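You operate a simulated robot arm through the tools that you are given. There is no shell and no other tool. Be economical: measure what you need, move in short steps, check, and stop when the job is done.

You are at the controls of a simulated robot arm. One attempt, no reset.

JOB
Switch the sealer off, then swap its scorched bar for the clean one.
Fine: old bar on the grey rubber strip; turn the yellow catch shut again.

The check looks at the end state, three seconds after you hand in, the way a careful person would. Anything else that was tipped, shoved, dropped, spilled or broken makes it a failure.

ROBOT AND FRAMES
A 7-joint arm with a two-finger parallel gripper on a trunk, on a base that drives. Base frame: it is fixed to the floor where the robot stands at the start and does not move with it; the origin is under the middle of the robot, x ahead of it, y to its left, z up; the surface under the hand at the start is at about z = 880. Readings come in mm, degrees, newtons and seconds.
Its first joint turns from -166.0 to 166.0 degrees. Places, roughly: grey rubber strip [400, 100, 900]; groove of the bag sealer [700, 200, 900]; sealer control box [900, 0, 900]; sealer switch [800, 0, 900]; yellow bar catch [700, 400, 900]. Payload 3.43 kg.
Tool frame: the origin (TCP) lies between the finger pads and is the grasp point; the fingertips stand 30 mm ahead of it; z points along the fingers, y is the line along which they close. Largest opening 94 mm; finger width 28, thickness 10; the body of the gripper, 50 by 96 mm, starts 55 mm behind the TCP.
Orientation is that of the tool frame in the base frame, as a unit quaternion [x, y, z, w]. With the fingers straight down and closing along the base's y, the tool's x points along the base's -x, its y along +y and its z along -z.

CONTROLS
- The arm moves only by the tool jog_arm. Its argument "increments" is text: rows parted by semicolons, each of 7 numbers parted by spaces: the gripper command, from -1 (shut) to 1 (fully open), values between in proportion, then the shift along the base's x, y, z in units of 30 mm (1.0 is 30 mm), then the turn, a rotation vector about the base's x, y, z in units of 6 degrees (1.0 is 6 degrees). In form: gripper x y z ax ay az; .... A call has 1 to 20 rows; each row shifts and turns the commanded pose from where the row before left it. A call with a number of a shift or a turn outside -1 to 1 is refused whole. Rows are played at 5 a second. More than 50 mm and 8.6 degrees between two rows, or a gripper value outside its range, and nothing of the call is played. A pose out of reach is approached as far as the arm can. The call stops where the force on the tool passes 40 N (or 10 N more than at its start, if that is more) or the arm is blocked; 0.2 s more then pass. Each finger travels about 45 mm/s and halts on what it meets, pressing with about 33 N; the grip force reading is that of the motor and also rises with nothing between the fingers. The clock runs only during rows and for 0.2 s after the last one: add rows that do not move to give the fingers time. The reply holds the time, the measured pose of the TCP, the force on the tool along the base axes, the opening and the grip force, in the units named above and with some noise, with the torque about the TCP (base axes, N m) and any sound that the robot's microphone picked up.
- Cameras (640 x 400 px; columns grow to the right, rows downward): "scene" is now at [495.1, 176.6, 1325.6]; the picture's right is [-0.32, -0.95, 0.00], its down [-0.88, 0.30, -0.36] and it looks along [0.34, -0.12, -0.93] (base axes); focal length 214 px, centre (320, 200). "wrist" rides on the gripper at [76, 14, -103] in the tool frame; the picture's right is [-0.18, 0.98, 0.00], its down [-0.75, -0.14, -0.64] and it looks along [-0.63, -0.12, 0.77] (tool axes); focal length 243 px, centre (320, 200).
- snapshot(camera): a new picture of that camera. No time passes.
- slide_trunk(by): slides the trunk up (or, below 0, down) by that many mm; the arm and the scene camera ride with it, the base frame stays. It gives what a move gives, with no picture.
- base_move(legs): drives the robot by 1 to 6 legs, each [ahead, left, turn to the left] in mm, mm and degrees, along the robot's own axes; the way and the turn of a leg run together, so that a leg with both is an arc; at most 1500 mm and 180 degrees a leg. The arm and the cameras ride along, it lands a little off, and it stops where it bumps. It gives what a move gives.
- pan_tilt(pan, tilt): turns the head with the scene camera to pan (to the left, within 103 degrees either way) and tilt (down, from -29 to 69), counted from straight ahead of the robot. It gives what a move gives.
- measure_at(camera, pixels): for up to 12 pixels [column, row] of the newest picture of that camera ("zoom" is the newest enlarged one), the place [x, y, z] in the base frame of the surface seen there, good to about 2 mm. No time passes.
- inspect(camera, box): a new picture of the part [left, top, right, bottom] of that camera's present view, enlarged. No time passes.
- close_job(): hands the job in; it is judged then, once.

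Keep the steps short. Do not move on a guess: measure, check each grasp and each placing, and mend mistakes. In all there are 80 turns and 48 pictures (those below and enlarged ones count). Leave the gripper open and the arm clear of the work at the hand-in unless told otherwise, and finish with a single line.

The tools are called after ">>>" as a command line: name --argument value ..., lists and objects as JSON in quotes. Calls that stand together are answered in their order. jog_arm: Moves the arm, as the interface text tells. Its arguments: {"type":"object","properties":{"increments":{"type":"string"}},"required":["increments"]} The other tools are called the same way: slide_trunk (by) slides the trunk up or down; base_move (legs) drives the base; pan_tilt (pan, tilt) turns the head that bears the scene camera; snapshot (camera) takes a picture; measure_at (camera, pixels) gives the place of the surface under pixels of a picture; inspect (camera, box) takes an enlarged picture of a part of a camera's view; close_job () hands the job in.

At the start:

```text
time: 0.0
position: [655.0, 28.6, 1160.0]
tool_rot: [-0.001, 1.0, 0.0, 0.0]
wrist_force: [-0.6, -0.6, -0.1]
moment: [0.0, 0.02, -0.02]
gripper_width: 94.0
gripper_force: 0.0
trunk travel left (down, up): [-425.0, 185.0]
robot x, y, heading: [0.8, 2.3, -0.1]
head pan, tilt: [-18.8, 68.8]
```

scene: 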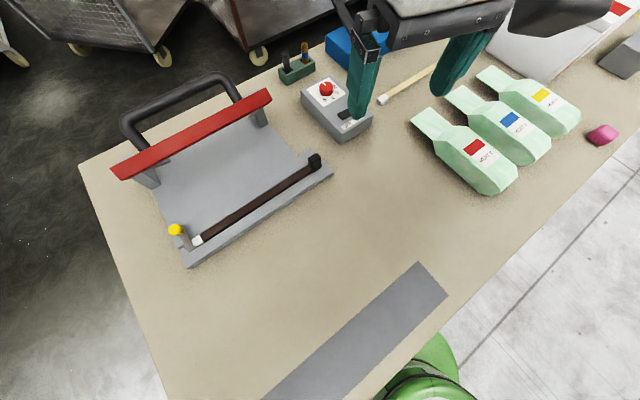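
wrist: 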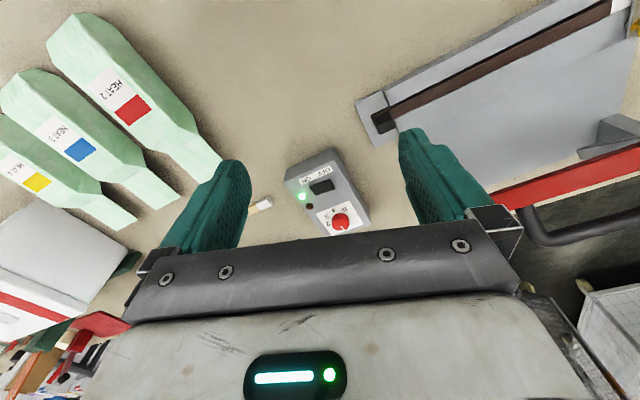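

I see the sealer on the left, the control box with a red knob at scene (326,90), and what may be the clean bar at (410,85). I'll enlarge these areas first.

>>> inspect --camera "scene" --box '[100, 60, 340, 280]'

>>> inspect --camera "wrist" --box '[240, 130, 400, 250]'

>>> measure_at --camera "scene" --pixels '[[326, 89], [175, 230], [197, 240], [255, 202], [315, 162], [383, 99], [410, 83], [432, 68], [420, 265], [447, 295], [350, 345], [190, 140]]'

```text
1.82 times, centred on (220, 170) of scene
```

zoom: 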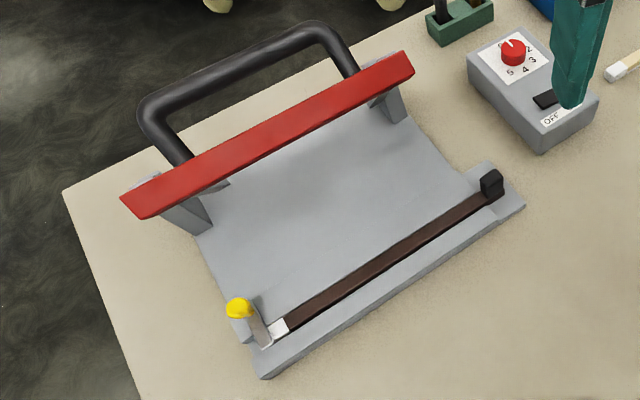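

```text
3.33 times, centred on (320, 190) of wrist
```

zoom: 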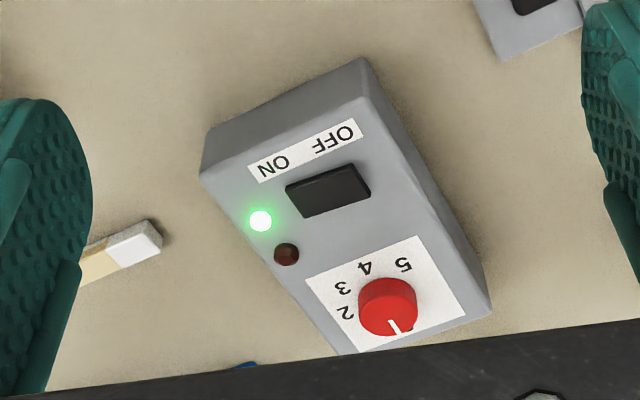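

```text
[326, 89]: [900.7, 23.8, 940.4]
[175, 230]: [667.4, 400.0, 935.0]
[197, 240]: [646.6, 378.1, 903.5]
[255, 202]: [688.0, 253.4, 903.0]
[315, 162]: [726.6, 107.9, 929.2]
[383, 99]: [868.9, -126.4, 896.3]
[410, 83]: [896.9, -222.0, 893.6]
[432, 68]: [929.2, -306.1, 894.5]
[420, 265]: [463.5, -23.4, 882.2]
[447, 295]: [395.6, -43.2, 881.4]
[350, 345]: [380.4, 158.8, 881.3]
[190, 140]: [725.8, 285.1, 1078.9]
```

Green lamp is lit, and the black rocker sits between OFF (right in wrist view) and ON. Measuring rocker points in the enlarged wrist picture.

>>> measure_at --camera "zoom" --pixels '[[298, 202], [327, 192], [360, 180], [300, 186], [355, 168], [330, 205], [260, 180], [350, 120], [400, 200], [230, 190], [148, 240], [385, 300]]'

>>> measure_at --camera "scene" --pixels '[[204, 235], [185, 240], [180, 235], [265, 195], [190, 262], [332, 170], [268, 96], [118, 173], [195, 247], [320, 155], [310, 163], [225, 110]]'

```text
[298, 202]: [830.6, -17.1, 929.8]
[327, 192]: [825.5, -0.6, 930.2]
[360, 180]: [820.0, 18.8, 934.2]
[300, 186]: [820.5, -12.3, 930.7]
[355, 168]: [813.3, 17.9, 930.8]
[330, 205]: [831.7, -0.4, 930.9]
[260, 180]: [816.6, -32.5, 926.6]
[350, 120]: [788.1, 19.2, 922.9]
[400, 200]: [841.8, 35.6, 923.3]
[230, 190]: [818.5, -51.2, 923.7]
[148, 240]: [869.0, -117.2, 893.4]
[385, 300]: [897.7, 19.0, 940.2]
```

```text
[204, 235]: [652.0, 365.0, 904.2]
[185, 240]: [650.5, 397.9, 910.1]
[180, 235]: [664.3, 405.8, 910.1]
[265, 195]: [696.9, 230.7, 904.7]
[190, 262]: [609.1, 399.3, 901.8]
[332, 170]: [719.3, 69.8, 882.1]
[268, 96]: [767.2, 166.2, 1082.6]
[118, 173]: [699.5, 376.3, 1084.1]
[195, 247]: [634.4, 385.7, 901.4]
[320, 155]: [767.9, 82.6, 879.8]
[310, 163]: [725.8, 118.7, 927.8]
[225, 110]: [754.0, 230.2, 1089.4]
```

The rocker's OFF end (y≈+18) is raised at z≈934. I'll shut the fingers and move above it.

>>> jog_arm --increments "-1 0.92 -0.06 -0.6 0 0 0; -1 0.92 -0.06 -0.8 0 0 0; -1 0.92 -0.06 -0.9 0 0 0; -1 0.92 -0.06 -0.9 0 0 0; -1 0.92 -0.06 -0.9 0 0 0; -1 0.92 0 -0.9 0 0 0; -1 0 0 -0.5 0 0 0; -1 0 0 0 0 0 0; -1 0 0 0 0 0 0"

>>> inspect --camera "wrist" --box '[220, 100, 420, 240]'

```text
time: 2.0
position: [821.3, 19.5, 993.2]
tool_rot: [0.0, 1.0, 0.0, 0.001]
wrist_force: [-0.2, 0.2, 0.8]
moment: [-0.04, -0.04, 0.01]
gripper_width: 0.2
gripper_force: 33.0
trunk travel left (down, up): [-425.0, 185.0]
robot x, y, heading: [4.0, 0.2, -0.1]
head pan, tilt: [-18.8, 68.8]
```

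```text
2.86 times, centred on (320, 170) of wrist
```

zoom: 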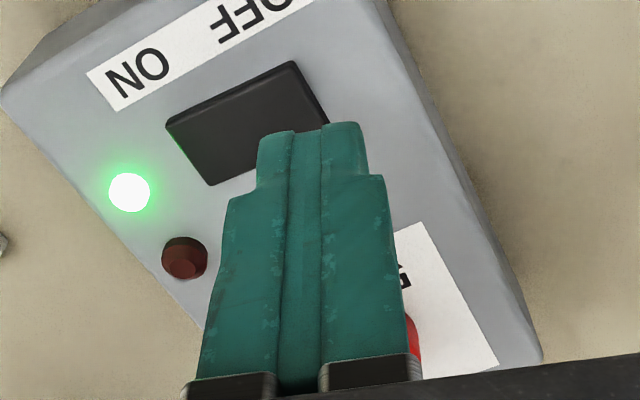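

Fingers are shut above the OFF end, with tips at z≈963. Now I press down in small steps.

>>> jog_arm --increments "-1 0 -0.05 -0.4 0 0 0; -1 0 0 -0.3 0 0 0; -1 0 0 -0.15 0 0 0; -1 0 0 -0.1 0 0 0; -1 0 0 -0.1 0 0 0; -1 0 0 -0.1 0 0 0; -1 0 0 -0.1 0 0 0"

>>> inspect --camera "wrist" --box '[220, 100, 420, 240]'

```text
time: 3.6
position: [819.3, 17.1, 961.6]
tool_rot: [0.0, 1.0, 0.002, 0.002]
wrist_force: [-5.8, -2.0, 36.4]
moment: [-0.44, -0.27, -0.06]
gripper_width: 0.0
gripper_force: 33.3
trunk travel left (down, up): [-425.0, 185.0]
robot x, y, heading: [-1.7, -0.9, 0.1]
head pan, tilt: [-18.8, 68.8]
```

```text
2.86 times, centred on (320, 170) of wrist
```

zoom: 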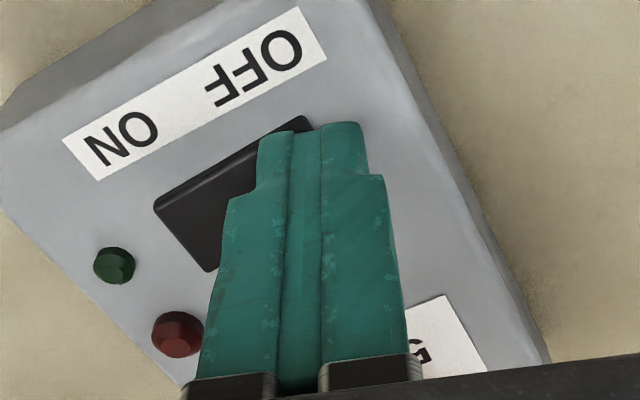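

The green lamp is out. Lifting clear and moving toward the catch for a close look, opening the gripper on the way.

>>> jog_arm --increments "-1 0 0 0.5 0 0 0; -1 0 0 1 0 0 0; -1 0 0 1 0 0 0; -1 -1 0 1 0 0 0; -1 -1 0.3 1 0 0 0; -1 -1 1 0.8 0 0 0; -1 -1 1 0 0 0 0; -1 -1 1 0 0 0 0; -1 -1 1 0 0 0 0; -1 -1 1 0 0 0 0; -1 -1 1 0 0 0 0; -1 -1 1 0 0 0 0; -1 -1 1 0 0 0 0; 0 0 1 -0.5 0 0 0; 0 0 1 -0.5 0 0 0; 0 0 1 -1 0 0 0; 0 0 1 -1 0 0 0; 0 0 0 0 0 0 0"

>>> snapshot --camera "wrist"

>>> snapshot --camera "scene"

```text
time: 7.4
position: [519.6, 386.3, 1024.6]
tool_rot: [0.0, 1.0, 0.0, 0.001]
wrist_force: [-0.4, 0.3, 0.0]
moment: [-0.04, 0.0, -0.01]
gripper_width: 46.8
gripper_force: 0.1
trunk travel left (down, up): [-425.0, 185.0]
robot x, y, heading: [0.2, 1.7, 0.2]
head pan, tilt: [-18.8, 68.8]
```

```text
41 pictures are left
```

wrist: 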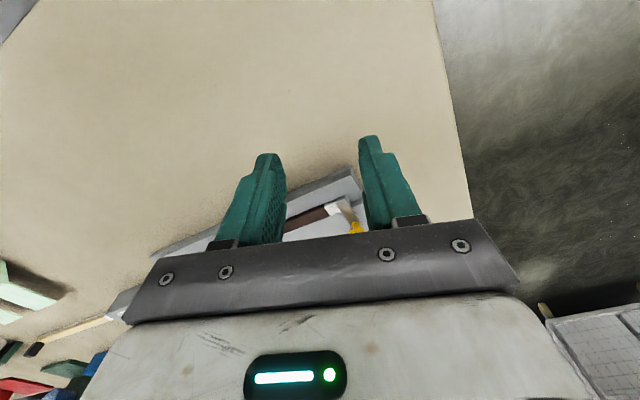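

```text
40 pictures are left
```

scene: 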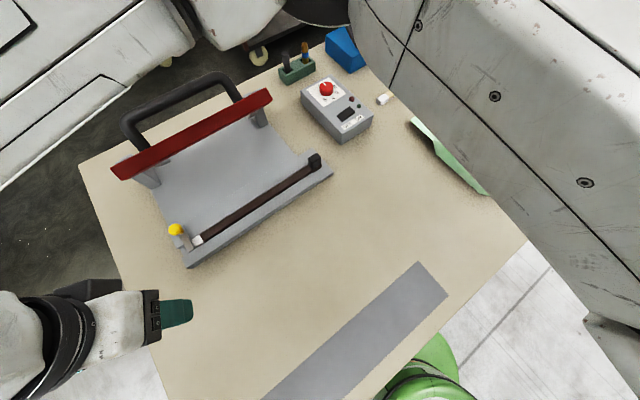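

The wrist image bottom is the far side, so I need to move forward ~100 mm to see the catch between the fingertips.

>>> jog_arm --increments "0 0.8 -0.2 0.3 0 0 0; 0 0.8 -0.2 0.3 0 0 0; 0 0.8 -0.2 0.2 0 0 0; 0 0.6 0 0 0 0 0; 0 0 0 0 0 0 0"

>>> snapshot --camera "wrist"

>>> inspect --camera "wrist" --box '[260, 80, 420, 180]'

```text
time: 8.6
position: [611.6, 368.3, 1051.5]
tool_rot: [0.0, 1.0, 0.001, 0.0]
wrist_force: [-0.2, 0.0, -0.6]
moment: [-0.03, 0.02, 0.01]
gripper_width: 47.0
gripper_force: 0.0
trunk travel left (down, up): [-425.0, 185.0]
robot x, y, heading: [-0.9, -0.3, -0.0]
head pan, tilt: [-18.8, 68.8]
```

```text
39 pictures are left
```

wrist: 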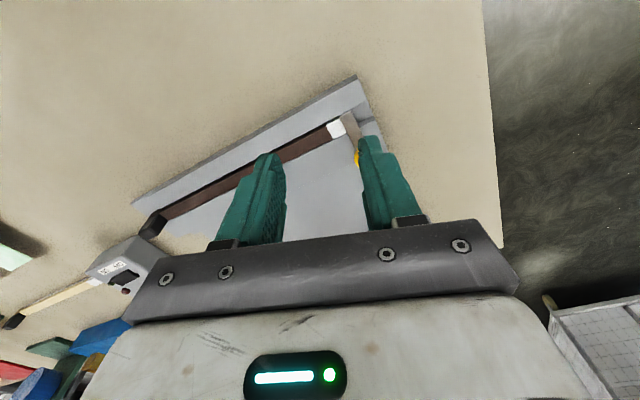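

```text
4.00 times, centred on (340, 130) of wrist
```

zoom: 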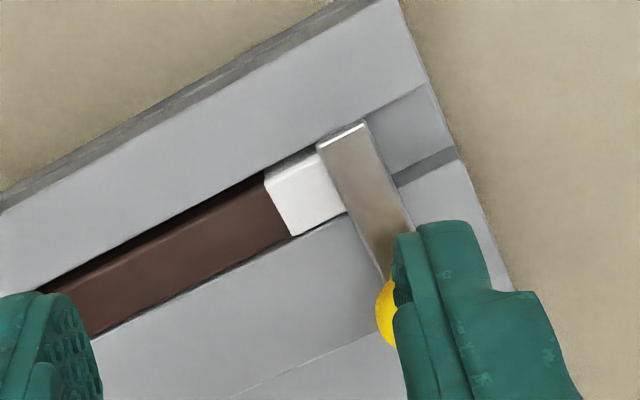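

The catch is a metal blade over the bar end, with a yellow knob. Shifting left so the finger doesn't hide the knob.

>>> jog_arm --increments "0 0.3 1 0 0 0 0; 0 0.3 0.5 0 0 0 0; 0 0 0 0 0 0 0"

>>> inspect --camera "wrist" --box '[240, 70, 400, 170]'

```text
time: 9.4
position: [629.1, 415.6, 1049.8]
tool_rot: [-0.001, 1.0, 0.0, 0.0]
wrist_force: [-0.5, -0.7, 0.1]
moment: [0.0, 0.01, -0.01]
gripper_width: 46.9
gripper_force: 0.1
trunk travel left (down, up): [-425.0, 185.0]
robot x, y, heading: [-0.3, 0.2, 0.1]
head pan, tilt: [-18.8, 68.8]
```

```text
4.00 times, centred on (320, 120) of wrist
```

zoom: 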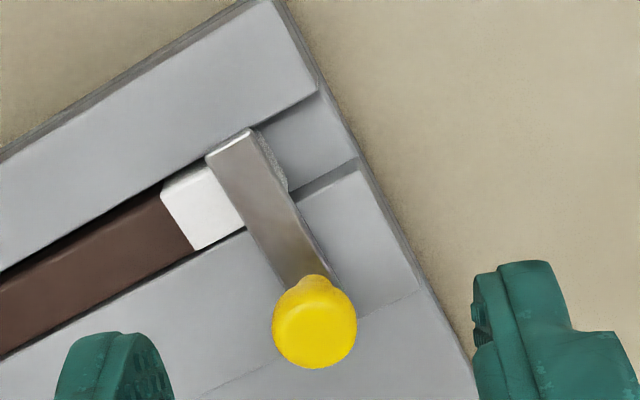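

>>> measure_at --camera "zoom" --pixels '[[315, 320], [315, 282], [298, 265], [260, 190], [240, 145], [255, 140], [280, 180], [200, 205], [178, 225], [315, 120], [340, 200], [180, 300]]'

>>> measure_at --camera "zoom" --pixels '[[163, 185], [190, 250], [215, 155], [225, 165], [100, 280], [330, 270], [290, 340], [340, 340], [300, 300], [315, 355], [280, 320], [350, 320]]'

```text
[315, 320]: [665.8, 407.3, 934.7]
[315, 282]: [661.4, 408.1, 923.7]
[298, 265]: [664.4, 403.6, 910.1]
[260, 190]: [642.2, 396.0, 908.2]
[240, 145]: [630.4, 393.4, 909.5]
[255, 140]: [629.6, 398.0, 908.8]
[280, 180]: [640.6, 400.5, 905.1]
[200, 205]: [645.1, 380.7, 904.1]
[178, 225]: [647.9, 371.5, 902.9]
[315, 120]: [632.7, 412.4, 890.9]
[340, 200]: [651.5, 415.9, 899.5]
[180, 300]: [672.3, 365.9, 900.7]
```

```text
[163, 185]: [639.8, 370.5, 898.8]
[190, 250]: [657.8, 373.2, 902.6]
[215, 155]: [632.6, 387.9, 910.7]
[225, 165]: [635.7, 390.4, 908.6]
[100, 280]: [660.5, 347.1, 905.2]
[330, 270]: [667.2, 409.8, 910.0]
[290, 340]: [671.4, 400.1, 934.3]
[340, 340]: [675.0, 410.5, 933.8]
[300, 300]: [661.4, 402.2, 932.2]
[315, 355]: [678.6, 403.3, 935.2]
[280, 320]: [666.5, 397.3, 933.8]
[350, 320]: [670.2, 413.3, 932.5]
```

Blade runs from tip (630,393) to knob (668,405). I need to find the pivot, so I'll enlarge the scene view.

>>> inspect --camera "scene" --box '[150, 210, 230, 270]'

```text
6.67 times, centred on (190, 240) of scene
```

zoom: 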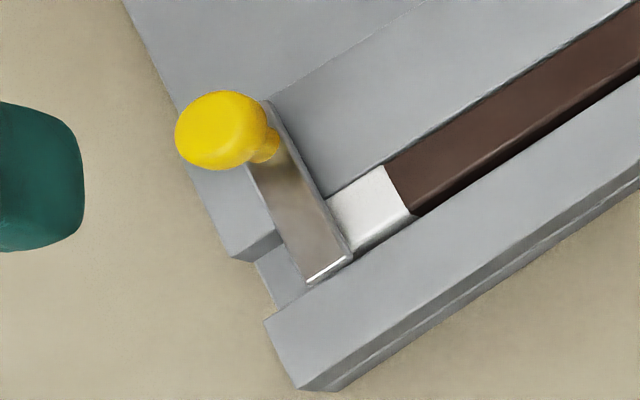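

>>> measure_at --camera "zoom" --pixels '[[272, 115], [285, 140], [266, 152], [320, 278], [345, 255], [258, 190], [222, 130], [285, 155], [300, 190], [332, 250], [270, 250], [235, 220]]'

```text
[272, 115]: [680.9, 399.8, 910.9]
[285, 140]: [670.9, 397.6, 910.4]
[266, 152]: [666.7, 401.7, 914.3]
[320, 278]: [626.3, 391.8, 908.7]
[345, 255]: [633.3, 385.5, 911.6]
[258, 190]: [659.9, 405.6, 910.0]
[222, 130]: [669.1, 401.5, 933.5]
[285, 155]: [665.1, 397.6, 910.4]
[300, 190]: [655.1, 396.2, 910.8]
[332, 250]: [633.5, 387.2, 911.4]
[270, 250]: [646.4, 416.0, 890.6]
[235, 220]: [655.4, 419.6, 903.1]
```

Next I check how close the raised red lid is to the knob, since the hand must work beside it.

>>> inspect --camera "scene" --box '[100, 60, 290, 200]'

>>> measure_at --camera "zoom" --pixels '[[55, 385], [48, 370], [70, 400], [150, 330], [300, 230], [560, 110], [570, 130], [45, 360], [540, 105], [170, 380], [150, 400], [300, 255]]'

```text
2.86 times, centred on (195, 130) of scene
```

zoom: 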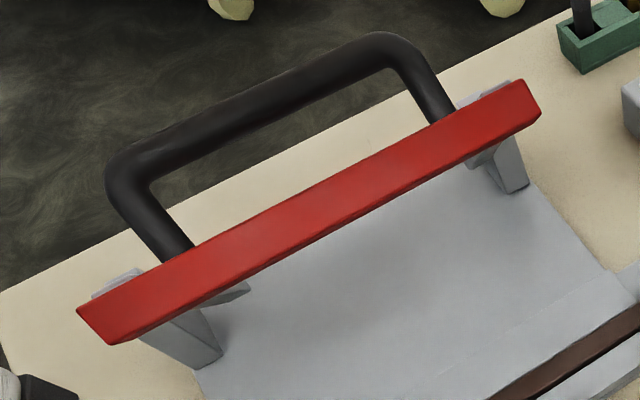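

```text
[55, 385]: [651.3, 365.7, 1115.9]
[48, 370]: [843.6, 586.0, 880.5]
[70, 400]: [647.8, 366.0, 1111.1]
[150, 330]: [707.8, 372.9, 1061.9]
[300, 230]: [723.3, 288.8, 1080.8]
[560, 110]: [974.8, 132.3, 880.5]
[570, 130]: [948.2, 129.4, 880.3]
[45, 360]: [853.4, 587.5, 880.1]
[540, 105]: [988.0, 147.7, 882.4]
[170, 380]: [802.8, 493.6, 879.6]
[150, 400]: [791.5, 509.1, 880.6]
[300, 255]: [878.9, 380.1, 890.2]
```

>>> measure_at --camera "zoom" --pixels '[[80, 310], [112, 340], [145, 335], [85, 312], [300, 240], [535, 115], [538, 100], [200, 345], [510, 180], [190, 250], [430, 120], [115, 180]]'

```text
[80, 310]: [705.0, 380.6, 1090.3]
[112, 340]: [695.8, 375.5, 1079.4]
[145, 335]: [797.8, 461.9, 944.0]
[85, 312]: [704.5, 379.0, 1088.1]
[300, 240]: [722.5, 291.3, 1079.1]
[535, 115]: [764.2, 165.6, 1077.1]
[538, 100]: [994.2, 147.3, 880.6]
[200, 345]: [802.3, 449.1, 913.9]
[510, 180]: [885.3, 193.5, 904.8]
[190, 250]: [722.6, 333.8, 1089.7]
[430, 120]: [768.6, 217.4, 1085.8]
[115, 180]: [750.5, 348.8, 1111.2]
```

The lid's front edge (x≈694, y≈376, z≈1062–1090) is close to the knob, so I'll lean the hand back 15° and align it with the blade. I'll straddle the blade tip loosely (30 mm gap) and swing it around the knob. First I hover above it.

>>> jog_arm --increments "-0.36 0.04 -0.12 0 0 -0.84 0; -0.36 0.04 -0.12 0 0 -0.83 0; -0.36 0.04 -0.12 0 0 -0.83 0; -0.36 0.04 -0.12 -0.6 0 0 1; -0.36 0.04 -0.12 -0.7 0 0 1; -0.36 0.03 -0.12 -0.7 0 0 1; -0.36 0 0 0 0 0 0.17; -0.36 0 0 0 0 0 0"

>>> inspect --camera "wrist" --box '[220, 60, 420, 240]'

```text
time: 11.2
position: [635.3, 391.6, 990.4]
tool_rot: [-0.165, 0.978, 0.022, 0.129]
wrist_force: [0.0, 0.5, 0.3]
moment: [0.02, -0.01, -0.01]
gripper_width: 29.9
gripper_force: 0.0
trunk travel left (down, up): [-425.0, 185.0]
robot x, y, heading: [4.4, -3.0, -0.1]
head pan, tilt: [-18.8, 68.8]
```

```text
2.22 times, centred on (320, 150) of wrist
```

zoom: 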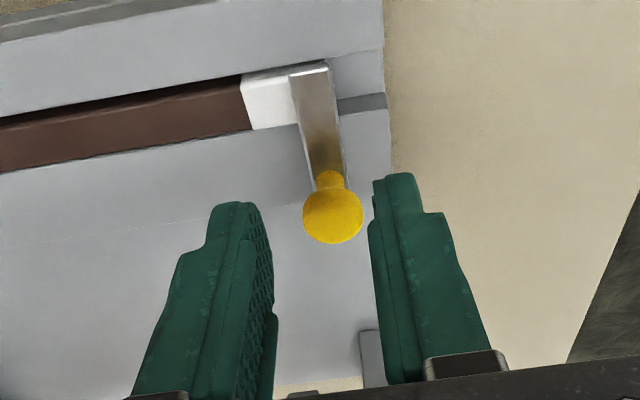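

Aligned. Lowering ~42 mm (tips about 918), then checking before entering beside the blade.

>>> jog_arm --increments "-0.36 0.03 0.08 -0.7 0 0 0; -0.36 0 0 -0.7 0 0 0; -0.36 0 0 0 0 0 0"

>>> inspect --camera "wrist" --box '[220, 60, 420, 240]'

```text
time: 12.0
position: [637.4, 395.1, 949.2]
tool_rot: [-0.164, 0.978, 0.021, 0.129]
wrist_force: [-0.1, -0.2, -0.5]
moment: [-0.02, -0.01, 0.02]
gripper_width: 30.0
gripper_force: 0.0
trunk travel left (down, up): [-425.0, 185.0]
robot x, y, heading: [3.1, 1.2, -0.3]
head pan, tilt: [-18.8, 68.8]
```

```text
2.22 times, centred on (320, 150) of wrist
```

zoom: 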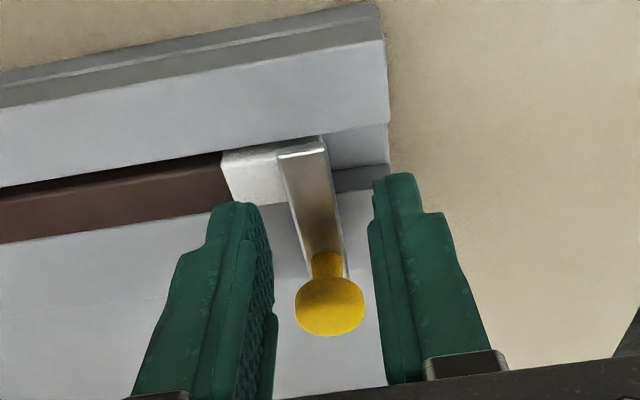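

Blade is centred between the fingers. Lowering 12 mm more.

>>> jog_arm --increments "-0.36 0 0 -0.2 0 0 0; -0.36 0 0 -0.2 0 0 0; -0.36 0 0 0 0 0 0"

>>> inspect --camera "wrist" --box '[220, 60, 420, 240]'

```text
time: 12.8
position: [636.6, 394.0, 936.3]
tool_rot: [-0.164, 0.978, 0.021, 0.128]
wrist_force: [0.0, 0.6, -0.3]
moment: [-0.01, -0.02, 0.01]
gripper_width: 30.2
gripper_force: 0.0
trunk travel left (down, up): [-425.0, 185.0]
robot x, y, heading: [0.4, -3.7, 0.2]
head pan, tilt: [-18.8, 68.8]
```

```text
2.22 times, centred on (320, 150) of wrist
```

zoom: 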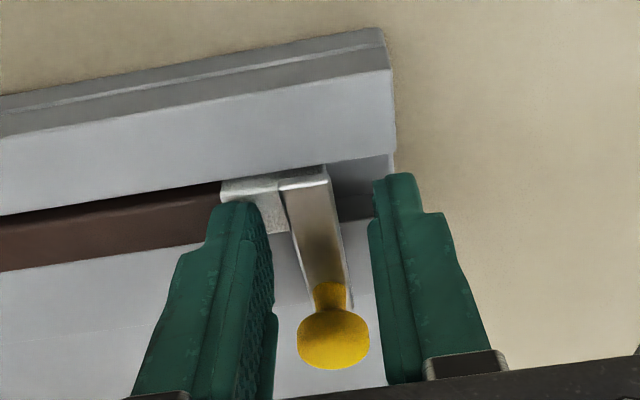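

No contact, blade straddled. Swinging the first 48° clockwise around the knob.

>>> jog_arm --increments "-0.36 -0.033 0.113 0 0 0 -1; -0.36 -0.02 0.116 0 0 0 -1; -0.36 -0.008 0.118 0 0 0 -1; -0.36 0.004 0.118 0 0 0 -1; -0.36 0.016 0.117 0 0 0 -1; -0.36 0.029 0.114 0 0 0 -1; -0.36 0.04 0.111 0 0 0 -1; -0.36 0.052 0.106 0 0 0 -1; -0.36 0 0 0 0 0 0"

>>> inspect --camera "wrist" --box '[200, 40, 440, 240]'

```text
time: 14.8
position: [637.2, 423.2, 936.2]
tool_rot: [0.249, 0.96, -0.033, 0.126]
wrist_force: [0.3, 0.7, 0.2]
moment: [-0.02, 0.02, 0.03]
gripper_width: 29.9
gripper_force: 0.1
trunk travel left (down, up): [-425.0, 185.0]
robot x, y, heading: [0.7, -0.8, -0.1]
head pan, tilt: [-18.8, 68.8]
```

```text
2.00 times, centred on (320, 140) of wrist
```

zoom: 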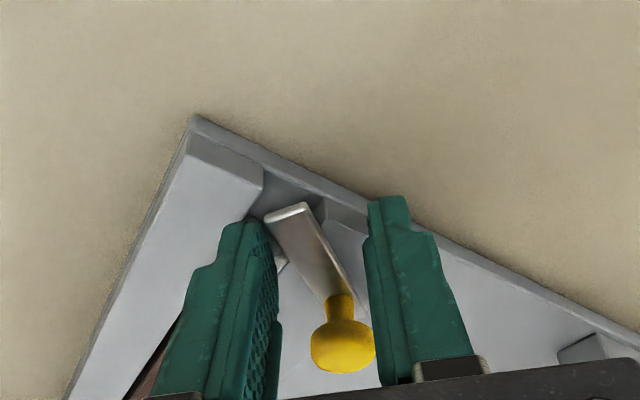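

The blade follows and the knob is the pivot. Continuing another 66° to take up the slack.

>>> jog_arm --increments "-0.36 0.063 0.1 0 0 0 -1; -0.36 0.073 0.093 0 0 0 -1; -0.36 0.082 0.085 0 0 0 -1; -0.36 0.09 0.076 0 0 0 -1; -0.36 0.098 0.066 0 0 0 -1; -0.36 0.104 0.055 0 0 0 -1; -0.36 0.109 0.044 0 0 0 -1; -0.36 0.113 0.033 0 0 0 -1; -0.36 0.116 0.02 0 0 0 -1; -0.36 0.118 0.008 0 0 0 -1; -0.36 0.118 -0.004 0 0 0 -1; -0.36 0 0 0 0 0 0"

>>> inspect --camera "wrist" --box '[200, 40, 440, 240]'

```text
time: 17.4
position: [669.4, 439.2, 936.5]
tool_rot: [0.73, 0.67, -0.097, 0.088]
wrist_force: [-11.4, -2.1, -2.3]
moment: [-0.17, 0.3, 0.13]
gripper_width: 36.5
gripper_force: 5.1
trunk travel left (down, up): [-425.0, 185.0]
robot x, y, heading: [2.2, -0.7, 0.1]
head pan, tilt: [-18.8, 68.8]
```

```text
2.00 times, centred on (320, 140) of wrist
```

zoom: 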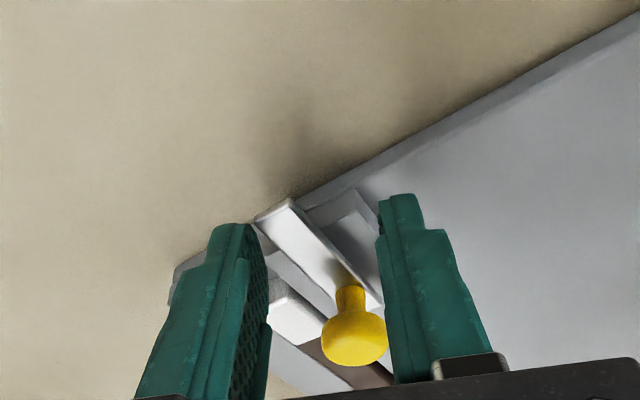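

A stop is felt (11 N), and the blade looks parallel to and beside the bar. Backing off one step, lifting, then checking.

>>> jog_arm --increments "-0.36 -0.1 0 0 0 0 0.5; -0.36 0 0 0 0 0 0; -0.36 0 0 0.5 0 0 0; -0.36 0 0 1 0 0 0; -0.36 -0.3 0.5 1 0 0 0; -0.36 -0.5 0.5 1 0 0 1; -0.36 -0.5 0.5 1 0 0 1; -0.36 -0.5 0 0 0 0 1; -0.36 -0.5 0 0 0 0 1; -0.36 0 0 0 0 0 0"

>>> inspect --camera "scene" --box '[140, 190, 260, 280]'

>>> inspect --camera "scene" --box '[280, 140, 350, 190]'

```text
time: 19.6
position: [599.2, 482.9, 1071.9]
tool_rot: [0.554, 0.822, -0.073, 0.108]
wrist_force: [0.8, 0.4, 0.4]
moment: [-0.02, 0.03, -0.02]
gripper_width: 30.0
gripper_force: 0.1
trunk travel left (down, up): [-425.0, 185.0]
robot x, y, heading: [0.4, 2.3, 0.1]
head pan, tilt: [-18.8, 68.8]
```

```text
4.44 times, centred on (200, 235) of scene
```

zoom: 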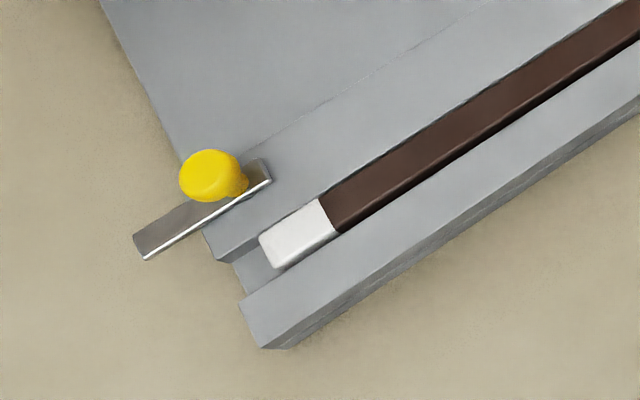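

```text
8.00 times, centred on (315, 165) of scene
```

zoom: 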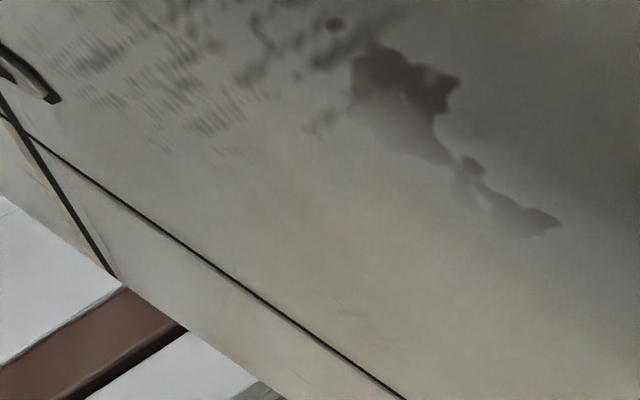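

Catch is open, parallel to the groove and clear of the bar. Now I move the hand upright, closing across the bar, to view the black end.

>>> jog_arm --increments "-0.3 0 -0.97 0 0.58 0.234 -0.15; -0.3 0 -0.97 0 0.58 0.234 -0.15; -0.3 0 -0.97 0 0.58 0.234 -0.15; -0.3 0 -0.97 0 0.578 0.234 -0.15; -0.3 0 -0.97 0 0 0 0; -0.3 0 -0.97 0 0 0 0; -0.3 0.6 -0.97 0 0 0 0; -0.3 0.6 -0.97 0 0 0 0; -0.3 0.6 -0.97 0 0 0 0; -0.3 0.6 -0.97 0 0 0 0; -0.3 0.6 -0.97 -0.5 0 0 0; -0.3 0.6 -0.97 -0.5 0 0 0; -0.3 0 0 0 0 0 0"

>>> snapshot --camera "wrist"

>>> inspect --camera "wrist" --box '[240, 60, 400, 180]'

```text
time: 22.4
position: [708.7, 133.9, 1038.9]
tool_rot: [0.584, 0.811, -0.003, -0.002]
wrist_force: [-0.1, 0.1, -0.1]
moment: [0.02, 0.02, -0.02]
gripper_width: 32.8
gripper_force: 0.1
trunk travel left (down, up): [-425.0, 185.0]
robot x, y, heading: [-3.3, 0.5, 0.2]
head pan, tilt: [-18.8, 68.8]
```

```text
27 pictures are left
```

wrist: 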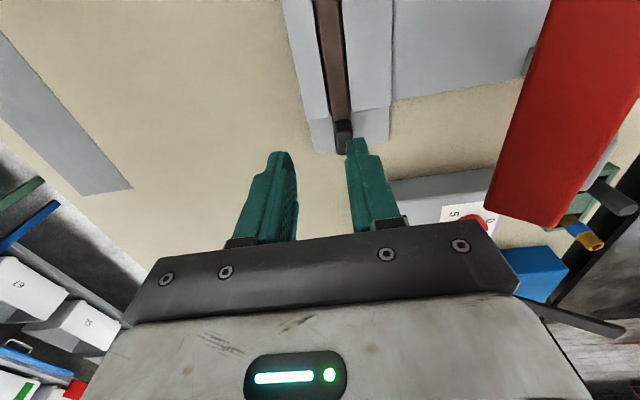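

```text
3.33 times, centred on (320, 120) of wrist
```

zoom: 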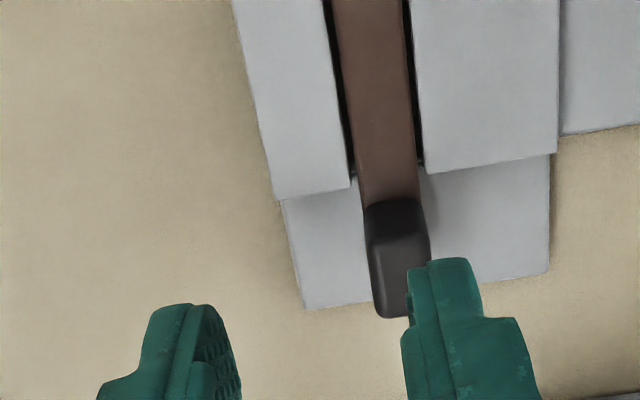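

The bar's black end sticks out past the groove rails over a lower shelf, a good grip spot. Measuring it.

>>> measure_at --camera "zoom" --pixels '[[397, 245], [392, 212], [372, 230], [425, 230], [390, 185], [360, 185], [415, 185], [390, 300], [330, 250], [480, 220], [300, 150], [500, 120]]'

>>> measure_at --camera "wrist" --pixels '[[330, 10], [331, 50], [336, 80], [322, 20], [344, 20], [339, 105], [312, 140], [378, 135], [318, 20], [346, 40]]'

```text
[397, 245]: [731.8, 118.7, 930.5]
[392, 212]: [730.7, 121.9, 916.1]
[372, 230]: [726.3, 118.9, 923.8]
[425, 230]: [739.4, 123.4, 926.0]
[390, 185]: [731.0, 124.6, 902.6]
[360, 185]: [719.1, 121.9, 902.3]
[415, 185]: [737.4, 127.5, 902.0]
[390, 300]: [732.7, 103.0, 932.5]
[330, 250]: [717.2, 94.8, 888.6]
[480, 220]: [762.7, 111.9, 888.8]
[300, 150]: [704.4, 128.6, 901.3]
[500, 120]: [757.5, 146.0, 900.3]
```

```text
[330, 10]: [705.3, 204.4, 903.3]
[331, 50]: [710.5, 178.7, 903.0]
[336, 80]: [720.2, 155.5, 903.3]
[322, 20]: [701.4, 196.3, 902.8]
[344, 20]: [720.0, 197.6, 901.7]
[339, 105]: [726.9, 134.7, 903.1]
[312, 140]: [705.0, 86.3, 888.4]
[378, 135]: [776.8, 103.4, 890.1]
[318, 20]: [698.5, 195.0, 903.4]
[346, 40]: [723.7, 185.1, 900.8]
```

Tab is 15 mm wide and 20 long, centre (734,112), top 932; shelf at 889. Moving over it with a 40 mm opening, then checking.

>>> jog_arm --increments "-0.15 0.44 -0.41 0 0 0 0; -0.15 0.437 -0.41 -0.6 0 0 0; -0.15 0 0 -0.9 0 0 0; -0.15 0 0 -0.9 0 0 0; -0.15 0 0 0 0 0 0"

>>> inspect --camera "wrist" --box '[220, 60, 420, 240]'

```text
time: 23.6
position: [733.1, 109.9, 970.0]
tool_rot: [0.584, 0.812, -0.002, -0.002]
wrist_force: [0.3, -0.1, 0.3]
moment: [0.0, 0.0, 0.03]
gripper_width: 39.9
gripper_force: 0.0
trunk travel left (down, up): [-425.0, 185.0]
robot x, y, heading: [-1.3, 1.1, -0.1]
head pan, tilt: [-18.8, 68.8]
```

```text
2.22 times, centred on (320, 150) of wrist
```

zoom: 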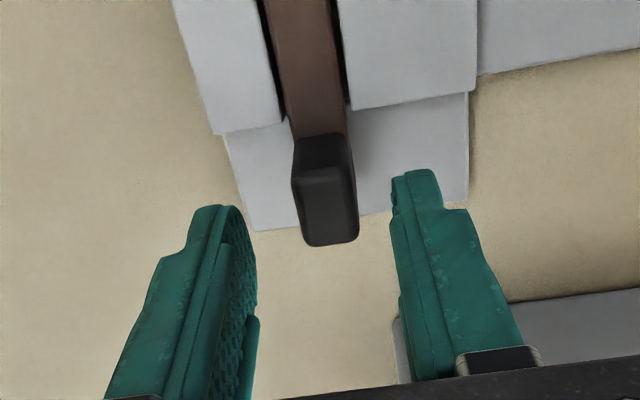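

Tab is between the fingers. Lowering to TCP z≈924 (tips ~894).

>>> jog_arm --increments "-0.15 0.03 0 -0.6 0 0 0; -0.15 0 0 -0.6 0 0 0; -0.15 0 0 -0.3 0 0 0; -0.15 0 0 0 0 0 0"

>>> inspect --camera "wrist" --box '[220, 60, 420, 240]'

```text
time: 24.6
position: [733.1, 110.0, 923.3]
tool_rot: [0.585, 0.811, -0.003, -0.001]
wrist_force: [0.6, -1.8, 1.2]
moment: [-0.02, -0.02, -0.01]
gripper_width: 39.9
gripper_force: 0.1
trunk travel left (down, up): [-425.0, 185.0]
robot x, y, heading: [-1.2, 1.9, 0.0]
head pan, tilt: [-18.8, 68.8]
```

```text
2.22 times, centred on (320, 150) of wrist
```

zoom: 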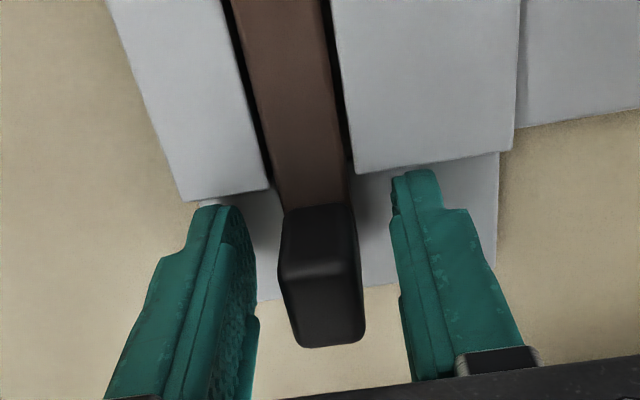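

Shifting 3 mm away from the rail ends, then closing.

>>> jog_arm --increments "-0.15 0.03 -0.09 0.05 0 0 0; -0.15 0 0 0 0 0 0; -0.6 0 0 0 0 0 0; -1 0 0 0 0 0 0; -1 0 0 0 0 0 0; -1 0 0 0 0 0 0; -1 0 0 0 0 0 0"

```text
time: 26.2
position: [736.4, 107.9, 926.2]
tool_rot: [0.584, 0.812, -0.003, -0.002]
wrist_force: [0.2, -0.2, 0.0]
moment: [0.04, -0.04, -0.07]
gripper_width: 22.1
gripper_force: 32.9
trunk travel left (down, up): [-425.0, 185.0]
robot x, y, heading: [0.6, 1.9, 0.2]
head pan, tilt: [-18.8, 68.8]
```

Gripped at 22 mm. Lifting slowly 15 mm and checking the force and tilt.

>>> jog_arm --increments "-1 0 0 0.1 0 0 0; -1 0 0 0.1 0 0 0; -1 0 0 0.15 0 0 0; -1 0 0 0.15 0 0 0; -1 0 0 0 0 0 0"

>>> snapshot --camera "wrist"

```text
time: 27.4
position: [734.7, 106.7, 941.2]
tool_rot: [0.584, 0.812, -0.003, -0.002]
wrist_force: [-0.2, 0.0, -1.1]
moment: [-0.16, -0.08, 0.02]
gripper_width: 22.2
gripper_force: 32.7
trunk travel left (down, up): [-425.0, 185.0]
robot x, y, heading: [-0.2, 0.8, -0.1]
head pan, tilt: [-18.8, 68.8]
```

```text
23 pictures are left
```

wrist: 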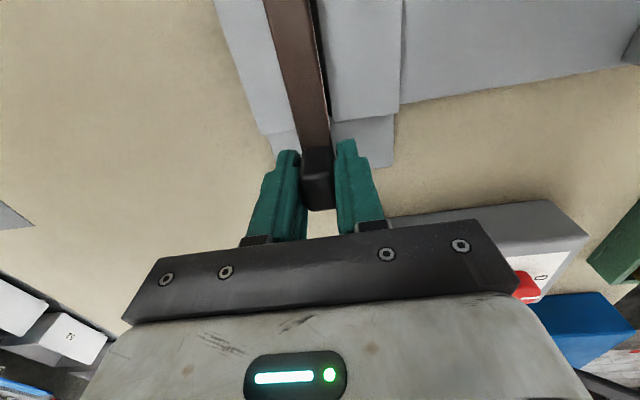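

>>> measure_at --camera "wrist" --pixels '[[283, 10], [292, 40], [301, 80], [310, 120], [316, 160], [235, 60], [360, 60]]'

```text
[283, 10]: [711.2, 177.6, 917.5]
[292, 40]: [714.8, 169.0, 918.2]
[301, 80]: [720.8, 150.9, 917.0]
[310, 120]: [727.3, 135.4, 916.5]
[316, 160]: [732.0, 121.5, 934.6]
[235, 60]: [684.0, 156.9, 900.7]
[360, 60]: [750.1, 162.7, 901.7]
```

Bar is level and firmly held. Lifting to clear the rails and sliding toward the robot, while measuring the strip edges from the earlier scene picture.

>>> jog_arm --increments "-1 0 0 0.5 0 0 0; -1 0 0 0.8 0 0 0; -1 0 0 0.8 0 0 0; -1 -0.7 -0.23 0 0 0 0; -1 -0.9 -0.3 0 0 0 0; -1 -0.9 -0.3 0 0 0 0; -1 -0.9 -0.3 0 0 0 0; -1 -0.9 -0.3 0 0 0 0; -1 0 0 0 0 0 0"

>>> measure_at --camera "scene" --pixels '[[419, 263], [400, 281], [360, 315], [320, 350], [280, 385], [446, 295], [420, 322], [390, 350], [360, 375], [345, 390], [266, 398], [338, 398]]'

>>> snapshot --camera "scene"

```text
time: 29.4
position: [606.6, 66.2, 1003.0]
tool_rot: [0.584, 0.812, -0.002, -0.002]
wrist_force: [0.8, -0.3, -1.7]
moment: [-0.12, -0.03, -0.03]
gripper_width: 22.1
gripper_force: 33.1
trunk travel left (down, up): [-425.0, 185.0]
robot x, y, heading: [-0.3, 5.0, -0.2]
head pan, tilt: [-18.8, 68.8]
```

```text
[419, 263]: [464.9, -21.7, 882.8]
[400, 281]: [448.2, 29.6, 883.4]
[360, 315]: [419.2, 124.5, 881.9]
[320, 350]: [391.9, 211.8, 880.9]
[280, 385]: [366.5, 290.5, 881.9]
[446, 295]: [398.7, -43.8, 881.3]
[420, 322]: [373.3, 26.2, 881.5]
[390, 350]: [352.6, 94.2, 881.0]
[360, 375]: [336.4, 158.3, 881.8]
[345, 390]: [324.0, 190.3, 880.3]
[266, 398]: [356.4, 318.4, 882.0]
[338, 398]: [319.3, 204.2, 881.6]
```

```text
22 pictures are left
```

scene: 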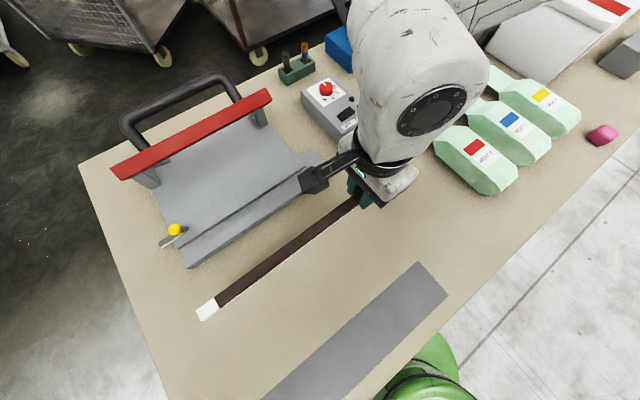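

The old bar is held level. The strip runs from (432,-33) along 108°, parallel to the bar. Moving so the TCP ends over (418,10), then lowering partway.

>>> jog_arm --increments "-1 -0.786 -0.234 0 0 0 0; -1 -0.786 -0.234 0 0 0 0; -1 -0.786 -0.234 0 0 0 0; -1 -0.786 -0.234 0 0 0 0; -1 -0.786 -0.234 0 0 0 0; -1 -0.786 -0.234 0 0 0 0; -1 -0.786 -0.234 -0.5 0 0 0; -1 -0.786 -0.234 -0.6 0 0 0; -1 0 0 -0.6 0 0 0; -1 0 0 -0.6 0 0 0; -1 0 0 0 0 0 0"

>>> snapshot --camera "wrist"

```text
time: 31.8
position: [528.9, 31.2, 920.1]
tool_rot: [0.584, 0.812, -0.003, -0.002]
wrist_force: [0.0, -0.7, -0.9]
moment: [-0.14, -0.04, 0.0]
gripper_width: 22.0
gripper_force: 32.7
out of reach, approached as far as the arm can: row 4, 5, 6, 7, 8
trunk travel left (down, up): [-425.0, 185.0]
robot x, y, heading: [-2.8, -1.3, -0.0]
head pan, tilt: [-18.8, 68.8]
```

```text
21 pictures are left
```

wrist: 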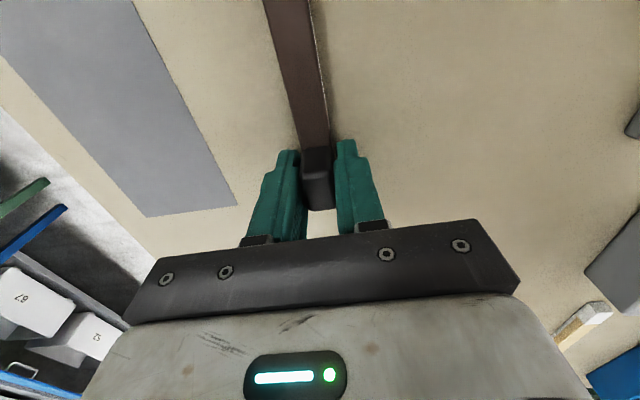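

The arm can't come nearer in this posture (stopped at x≈529, bar still just above the table). I'll lift a little and see where the commanded pose stands.

>>> jog_arm --increments "-1 0.5 0 0.7 0 0 0; -1 0 0 0.7 0 0 0; -1 0 0 0.6 0 0 0; -1 0 0 0 0 0 0"

>>> pan_tilt --pan 103 --tilt 50

>>> snapshot --camera "scene"

```text
time: 32.8
position: [545.3, 32.6, 979.3]
tool_rot: [0.585, 0.811, -0.003, -0.003]
wrist_force: [-0.1, -0.3, -1.5]
moment: [-0.13, -0.03, 0.0]
gripper_width: 22.0
gripper_force: 33.1
trunk travel left (down, up): [-425.0, 185.0]
robot x, y, heading: [2.3, -4.1, -0.2]
head pan, tilt: [-18.8, 68.8]
```

```text
time: 34.8
position: [544.5, 33.1, 978.8]
tool_rot: [0.584, 0.812, -0.003, -0.002]
wrist_force: [-0.4, 0.3, -1.2]
moment: [-0.13, -0.07, -0.01]
gripper_width: 21.8
gripper_force: 33.3
trunk travel left (down, up): [-425.0, 185.0]
robot x, y, heading: [2.4, 0.2, -0.1]
head pan, tilt: [103.0, 50.0]
```

```text
20 pictures are left
```

scene: 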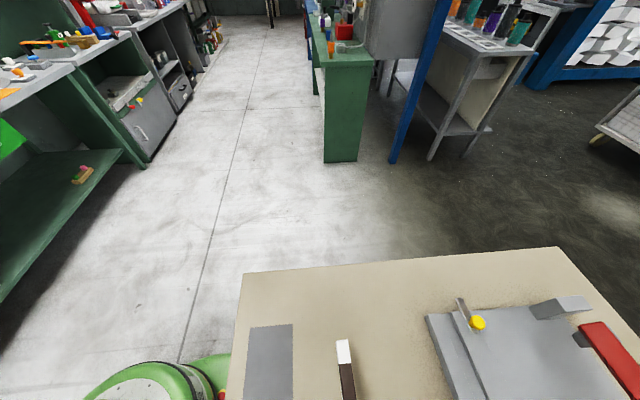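

Behind the robot is free floor for well over 150 mm. I'll back the base up 127 mm and 23 mm right, putting the bar over the strip. First I measure the strip's left end and the bar's white end.

>>> measure_at --camera "scene" --pixels '[[250, 330], [291, 328], [343, 342], [346, 362], [244, 272]]'

>>> base_move --legs '[[-127, -23, 0]]'

>>> pan_tilt --pan 20 --tilt 69

>>> snapshot --camera "scene"

```text
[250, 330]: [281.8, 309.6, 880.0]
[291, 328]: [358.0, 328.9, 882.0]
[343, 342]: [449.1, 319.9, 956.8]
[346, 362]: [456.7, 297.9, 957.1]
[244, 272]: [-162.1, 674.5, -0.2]
```

```text
time: 36.1
position: [419.0, 9.1, 978.3]
tool_rot: [0.585, 0.811, -0.003, -0.002]
wrist_force: [-0.7, 0.6, -0.4]
moment: [-0.13, -0.07, 0.01]
gripper_width: 22.2
gripper_force: 32.4
trunk travel left (down, up): [-425.0, 185.0]
robot x, y, heading: [-124.9, -23.5, 0.3]
head pan, tilt: [103.0, 50.0]
```

```text
time: 37.7
position: [417.4, 9.4, 979.3]
tool_rot: [0.584, 0.811, -0.004, -0.001]
wrist_force: [0.4, -1.0, -0.8]
moment: [-0.11, -0.05, -0.01]
gripper_width: 21.9
gripper_force: 33.0
trunk travel left (down, up): [-425.0, 185.0]
robot x, y, heading: [-124.3, -25.6, -0.1]
head pan, tilt: [20.0, 68.8]
```

```text
19 pictures are left
```

scene: 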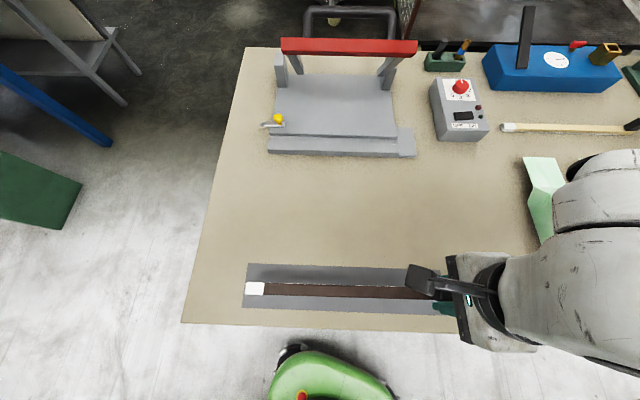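

The bar is lined up over the strip with about 25 mm margin at each end. Lowering to the strip, slow at the end.

>>> jog_arm --increments "-1 0 0 -0.7 0 0 0; -1 0 0 -0.7 0 0 0; -1 0 0 -0.3 0 0 0; -1 0 0 -0.1 0 0 0; -1 0 0 -0.07 0 0 0; -1 0 0 -0.07 0 0 0; -1 0 0 -0.05 0 0 0; -1 0 0 0 0 0 0"

```text
time: 39.5
position: [419.1, 8.4, 919.3]
tool_rot: [0.585, 0.811, -0.004, -0.002]
wrist_force: [-0.2, -0.4, -1.9]
moment: [-0.16, -0.06, 0.03]
gripper_width: 21.7
gripper_force: 33.1
trunk travel left (down, up): [-425.0, 185.0]
robot x, y, heading: [-127.1, -26.3, 0.0]
head pan, tilt: [20.0, 68.8]
```

>>> jog_arm --increments "-1 0 0 -0.05 0 0 0; -1 0 0 -0.04 0 0 0; -1 0 0 -0.03 0 0 0; -1 0 0 0 0 0 0"

>>> inspect --camera "scene" --box '[220, 230, 480, 330]'

```text
time: 40.5
position: [416.7, 8.8, 916.2]
tool_rot: [0.585, 0.811, -0.003, -0.002]
wrist_force: [0.3, 1.1, 25.3]
moment: [0.44, 0.06, -0.02]
gripper_width: 22.2
gripper_force: 32.2
trunk travel left (down, up): [-425.0, 185.0]
robot x, y, heading: [-128.2, -25.4, 0.1]
head pan, tilt: [20.0, 68.8]
```

```text
2.46 times, centred on (350, 280) of scene
```

zoom: 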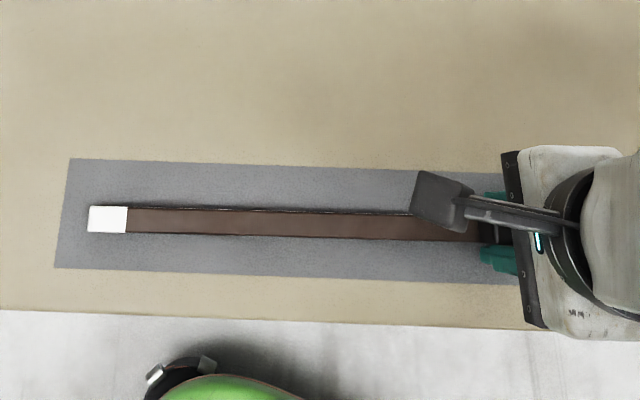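

The bar is down on the strip within margins. Opening and lifting straight up.

>>> jog_arm --increments "-1 0 0 0.04 0 0 0; -0.5 0 0 0 0 0 0; -0.1 0 0 0 0 0 0; 0 0 0 0 0 0 0; 0 0 0 0 0 0 0; 0 0 0 0.5 0 0 0; 0 0 0 1 0 0 0; 0 0 0 1 0 0 0; 0 0 0 1 0 0 0; 0 0 0 1 0 0 0; 0 0 0 0 0 0 0"

>>> base_move --legs '[[127, 23, 0]]'

>>> pan_tilt --pan -10 --tilt 60

>>> snapshot --camera "scene"

```text
time: 42.9
position: [418.6, 9.3, 1052.3]
tool_rot: [0.585, 0.811, -0.002, -0.002]
wrist_force: [-0.2, -0.2, 0.7]
moment: [-0.03, 0.01, 0.0]
gripper_width: 47.1
gripper_force: 0.2
trunk travel left (down, up): [-425.0, 185.0]
robot x, y, heading: [-124.6, -18.5, 0.2]
head pan, tilt: [20.0, 68.8]
```

```text
time: 44.1
position: [548.7, 30.8, 1050.7]
tool_rot: [0.586, 0.81, -0.003, -0.003]
wrist_force: [-0.3, -0.9, -0.2]
moment: [0.06, -0.02, 0.03]
gripper_width: 46.9
gripper_force: 0.0
trunk travel left (down, up): [-425.0, 185.0]
robot x, y, heading: [3.7, 0.5, -0.0]
head pan, tilt: [20.0, 68.8]
```

```text
time: 45.1
position: [548.8, 31.3, 1050.5]
tool_rot: [0.586, 0.811, -0.003, -0.002]
wrist_force: [0.2, 0.1, 0.5]
moment: [-0.03, -0.01, 0.01]
gripper_width: 46.8
gripper_force: 0.1
trunk travel left (down, up): [-425.0, 185.0]
robot x, y, heading: [5.5, 1.9, 0.1]
head pan, tilt: [-10.0, 60.0]
```

```text
17 pictures are left
```

scene: 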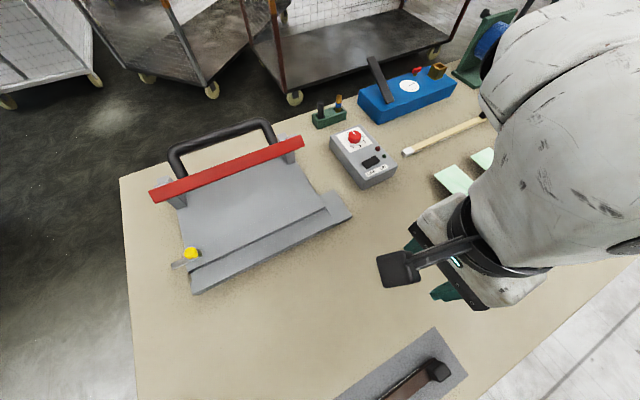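

Old bar lies on the strip. Measuring the clean bar: white end near (407,152), tab near (484,116), plus its neighbours.

>>> measure_at --camera "scene" --pixels '[[408, 152], [425, 144], [445, 135], [465, 126], [482, 116], [484, 119], [440, 372], [455, 185], [480, 155], [450, 85], [480, 80], [437, 368]]'

>>> inspect --camera "scene" --box '[390, 60, 510, 200]'

```text
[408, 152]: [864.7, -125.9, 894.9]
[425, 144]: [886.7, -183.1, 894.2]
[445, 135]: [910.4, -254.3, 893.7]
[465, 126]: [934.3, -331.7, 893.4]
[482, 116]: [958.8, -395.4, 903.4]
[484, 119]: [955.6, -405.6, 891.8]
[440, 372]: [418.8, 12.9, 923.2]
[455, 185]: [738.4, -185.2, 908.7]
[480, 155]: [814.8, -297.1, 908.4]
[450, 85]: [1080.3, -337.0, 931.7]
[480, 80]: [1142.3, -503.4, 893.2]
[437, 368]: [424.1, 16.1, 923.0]
```

```text
2.86 times, centred on (450, 130) of scene
```

zoom: 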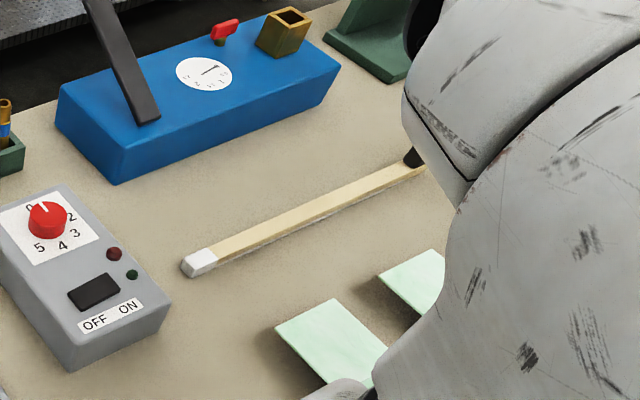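

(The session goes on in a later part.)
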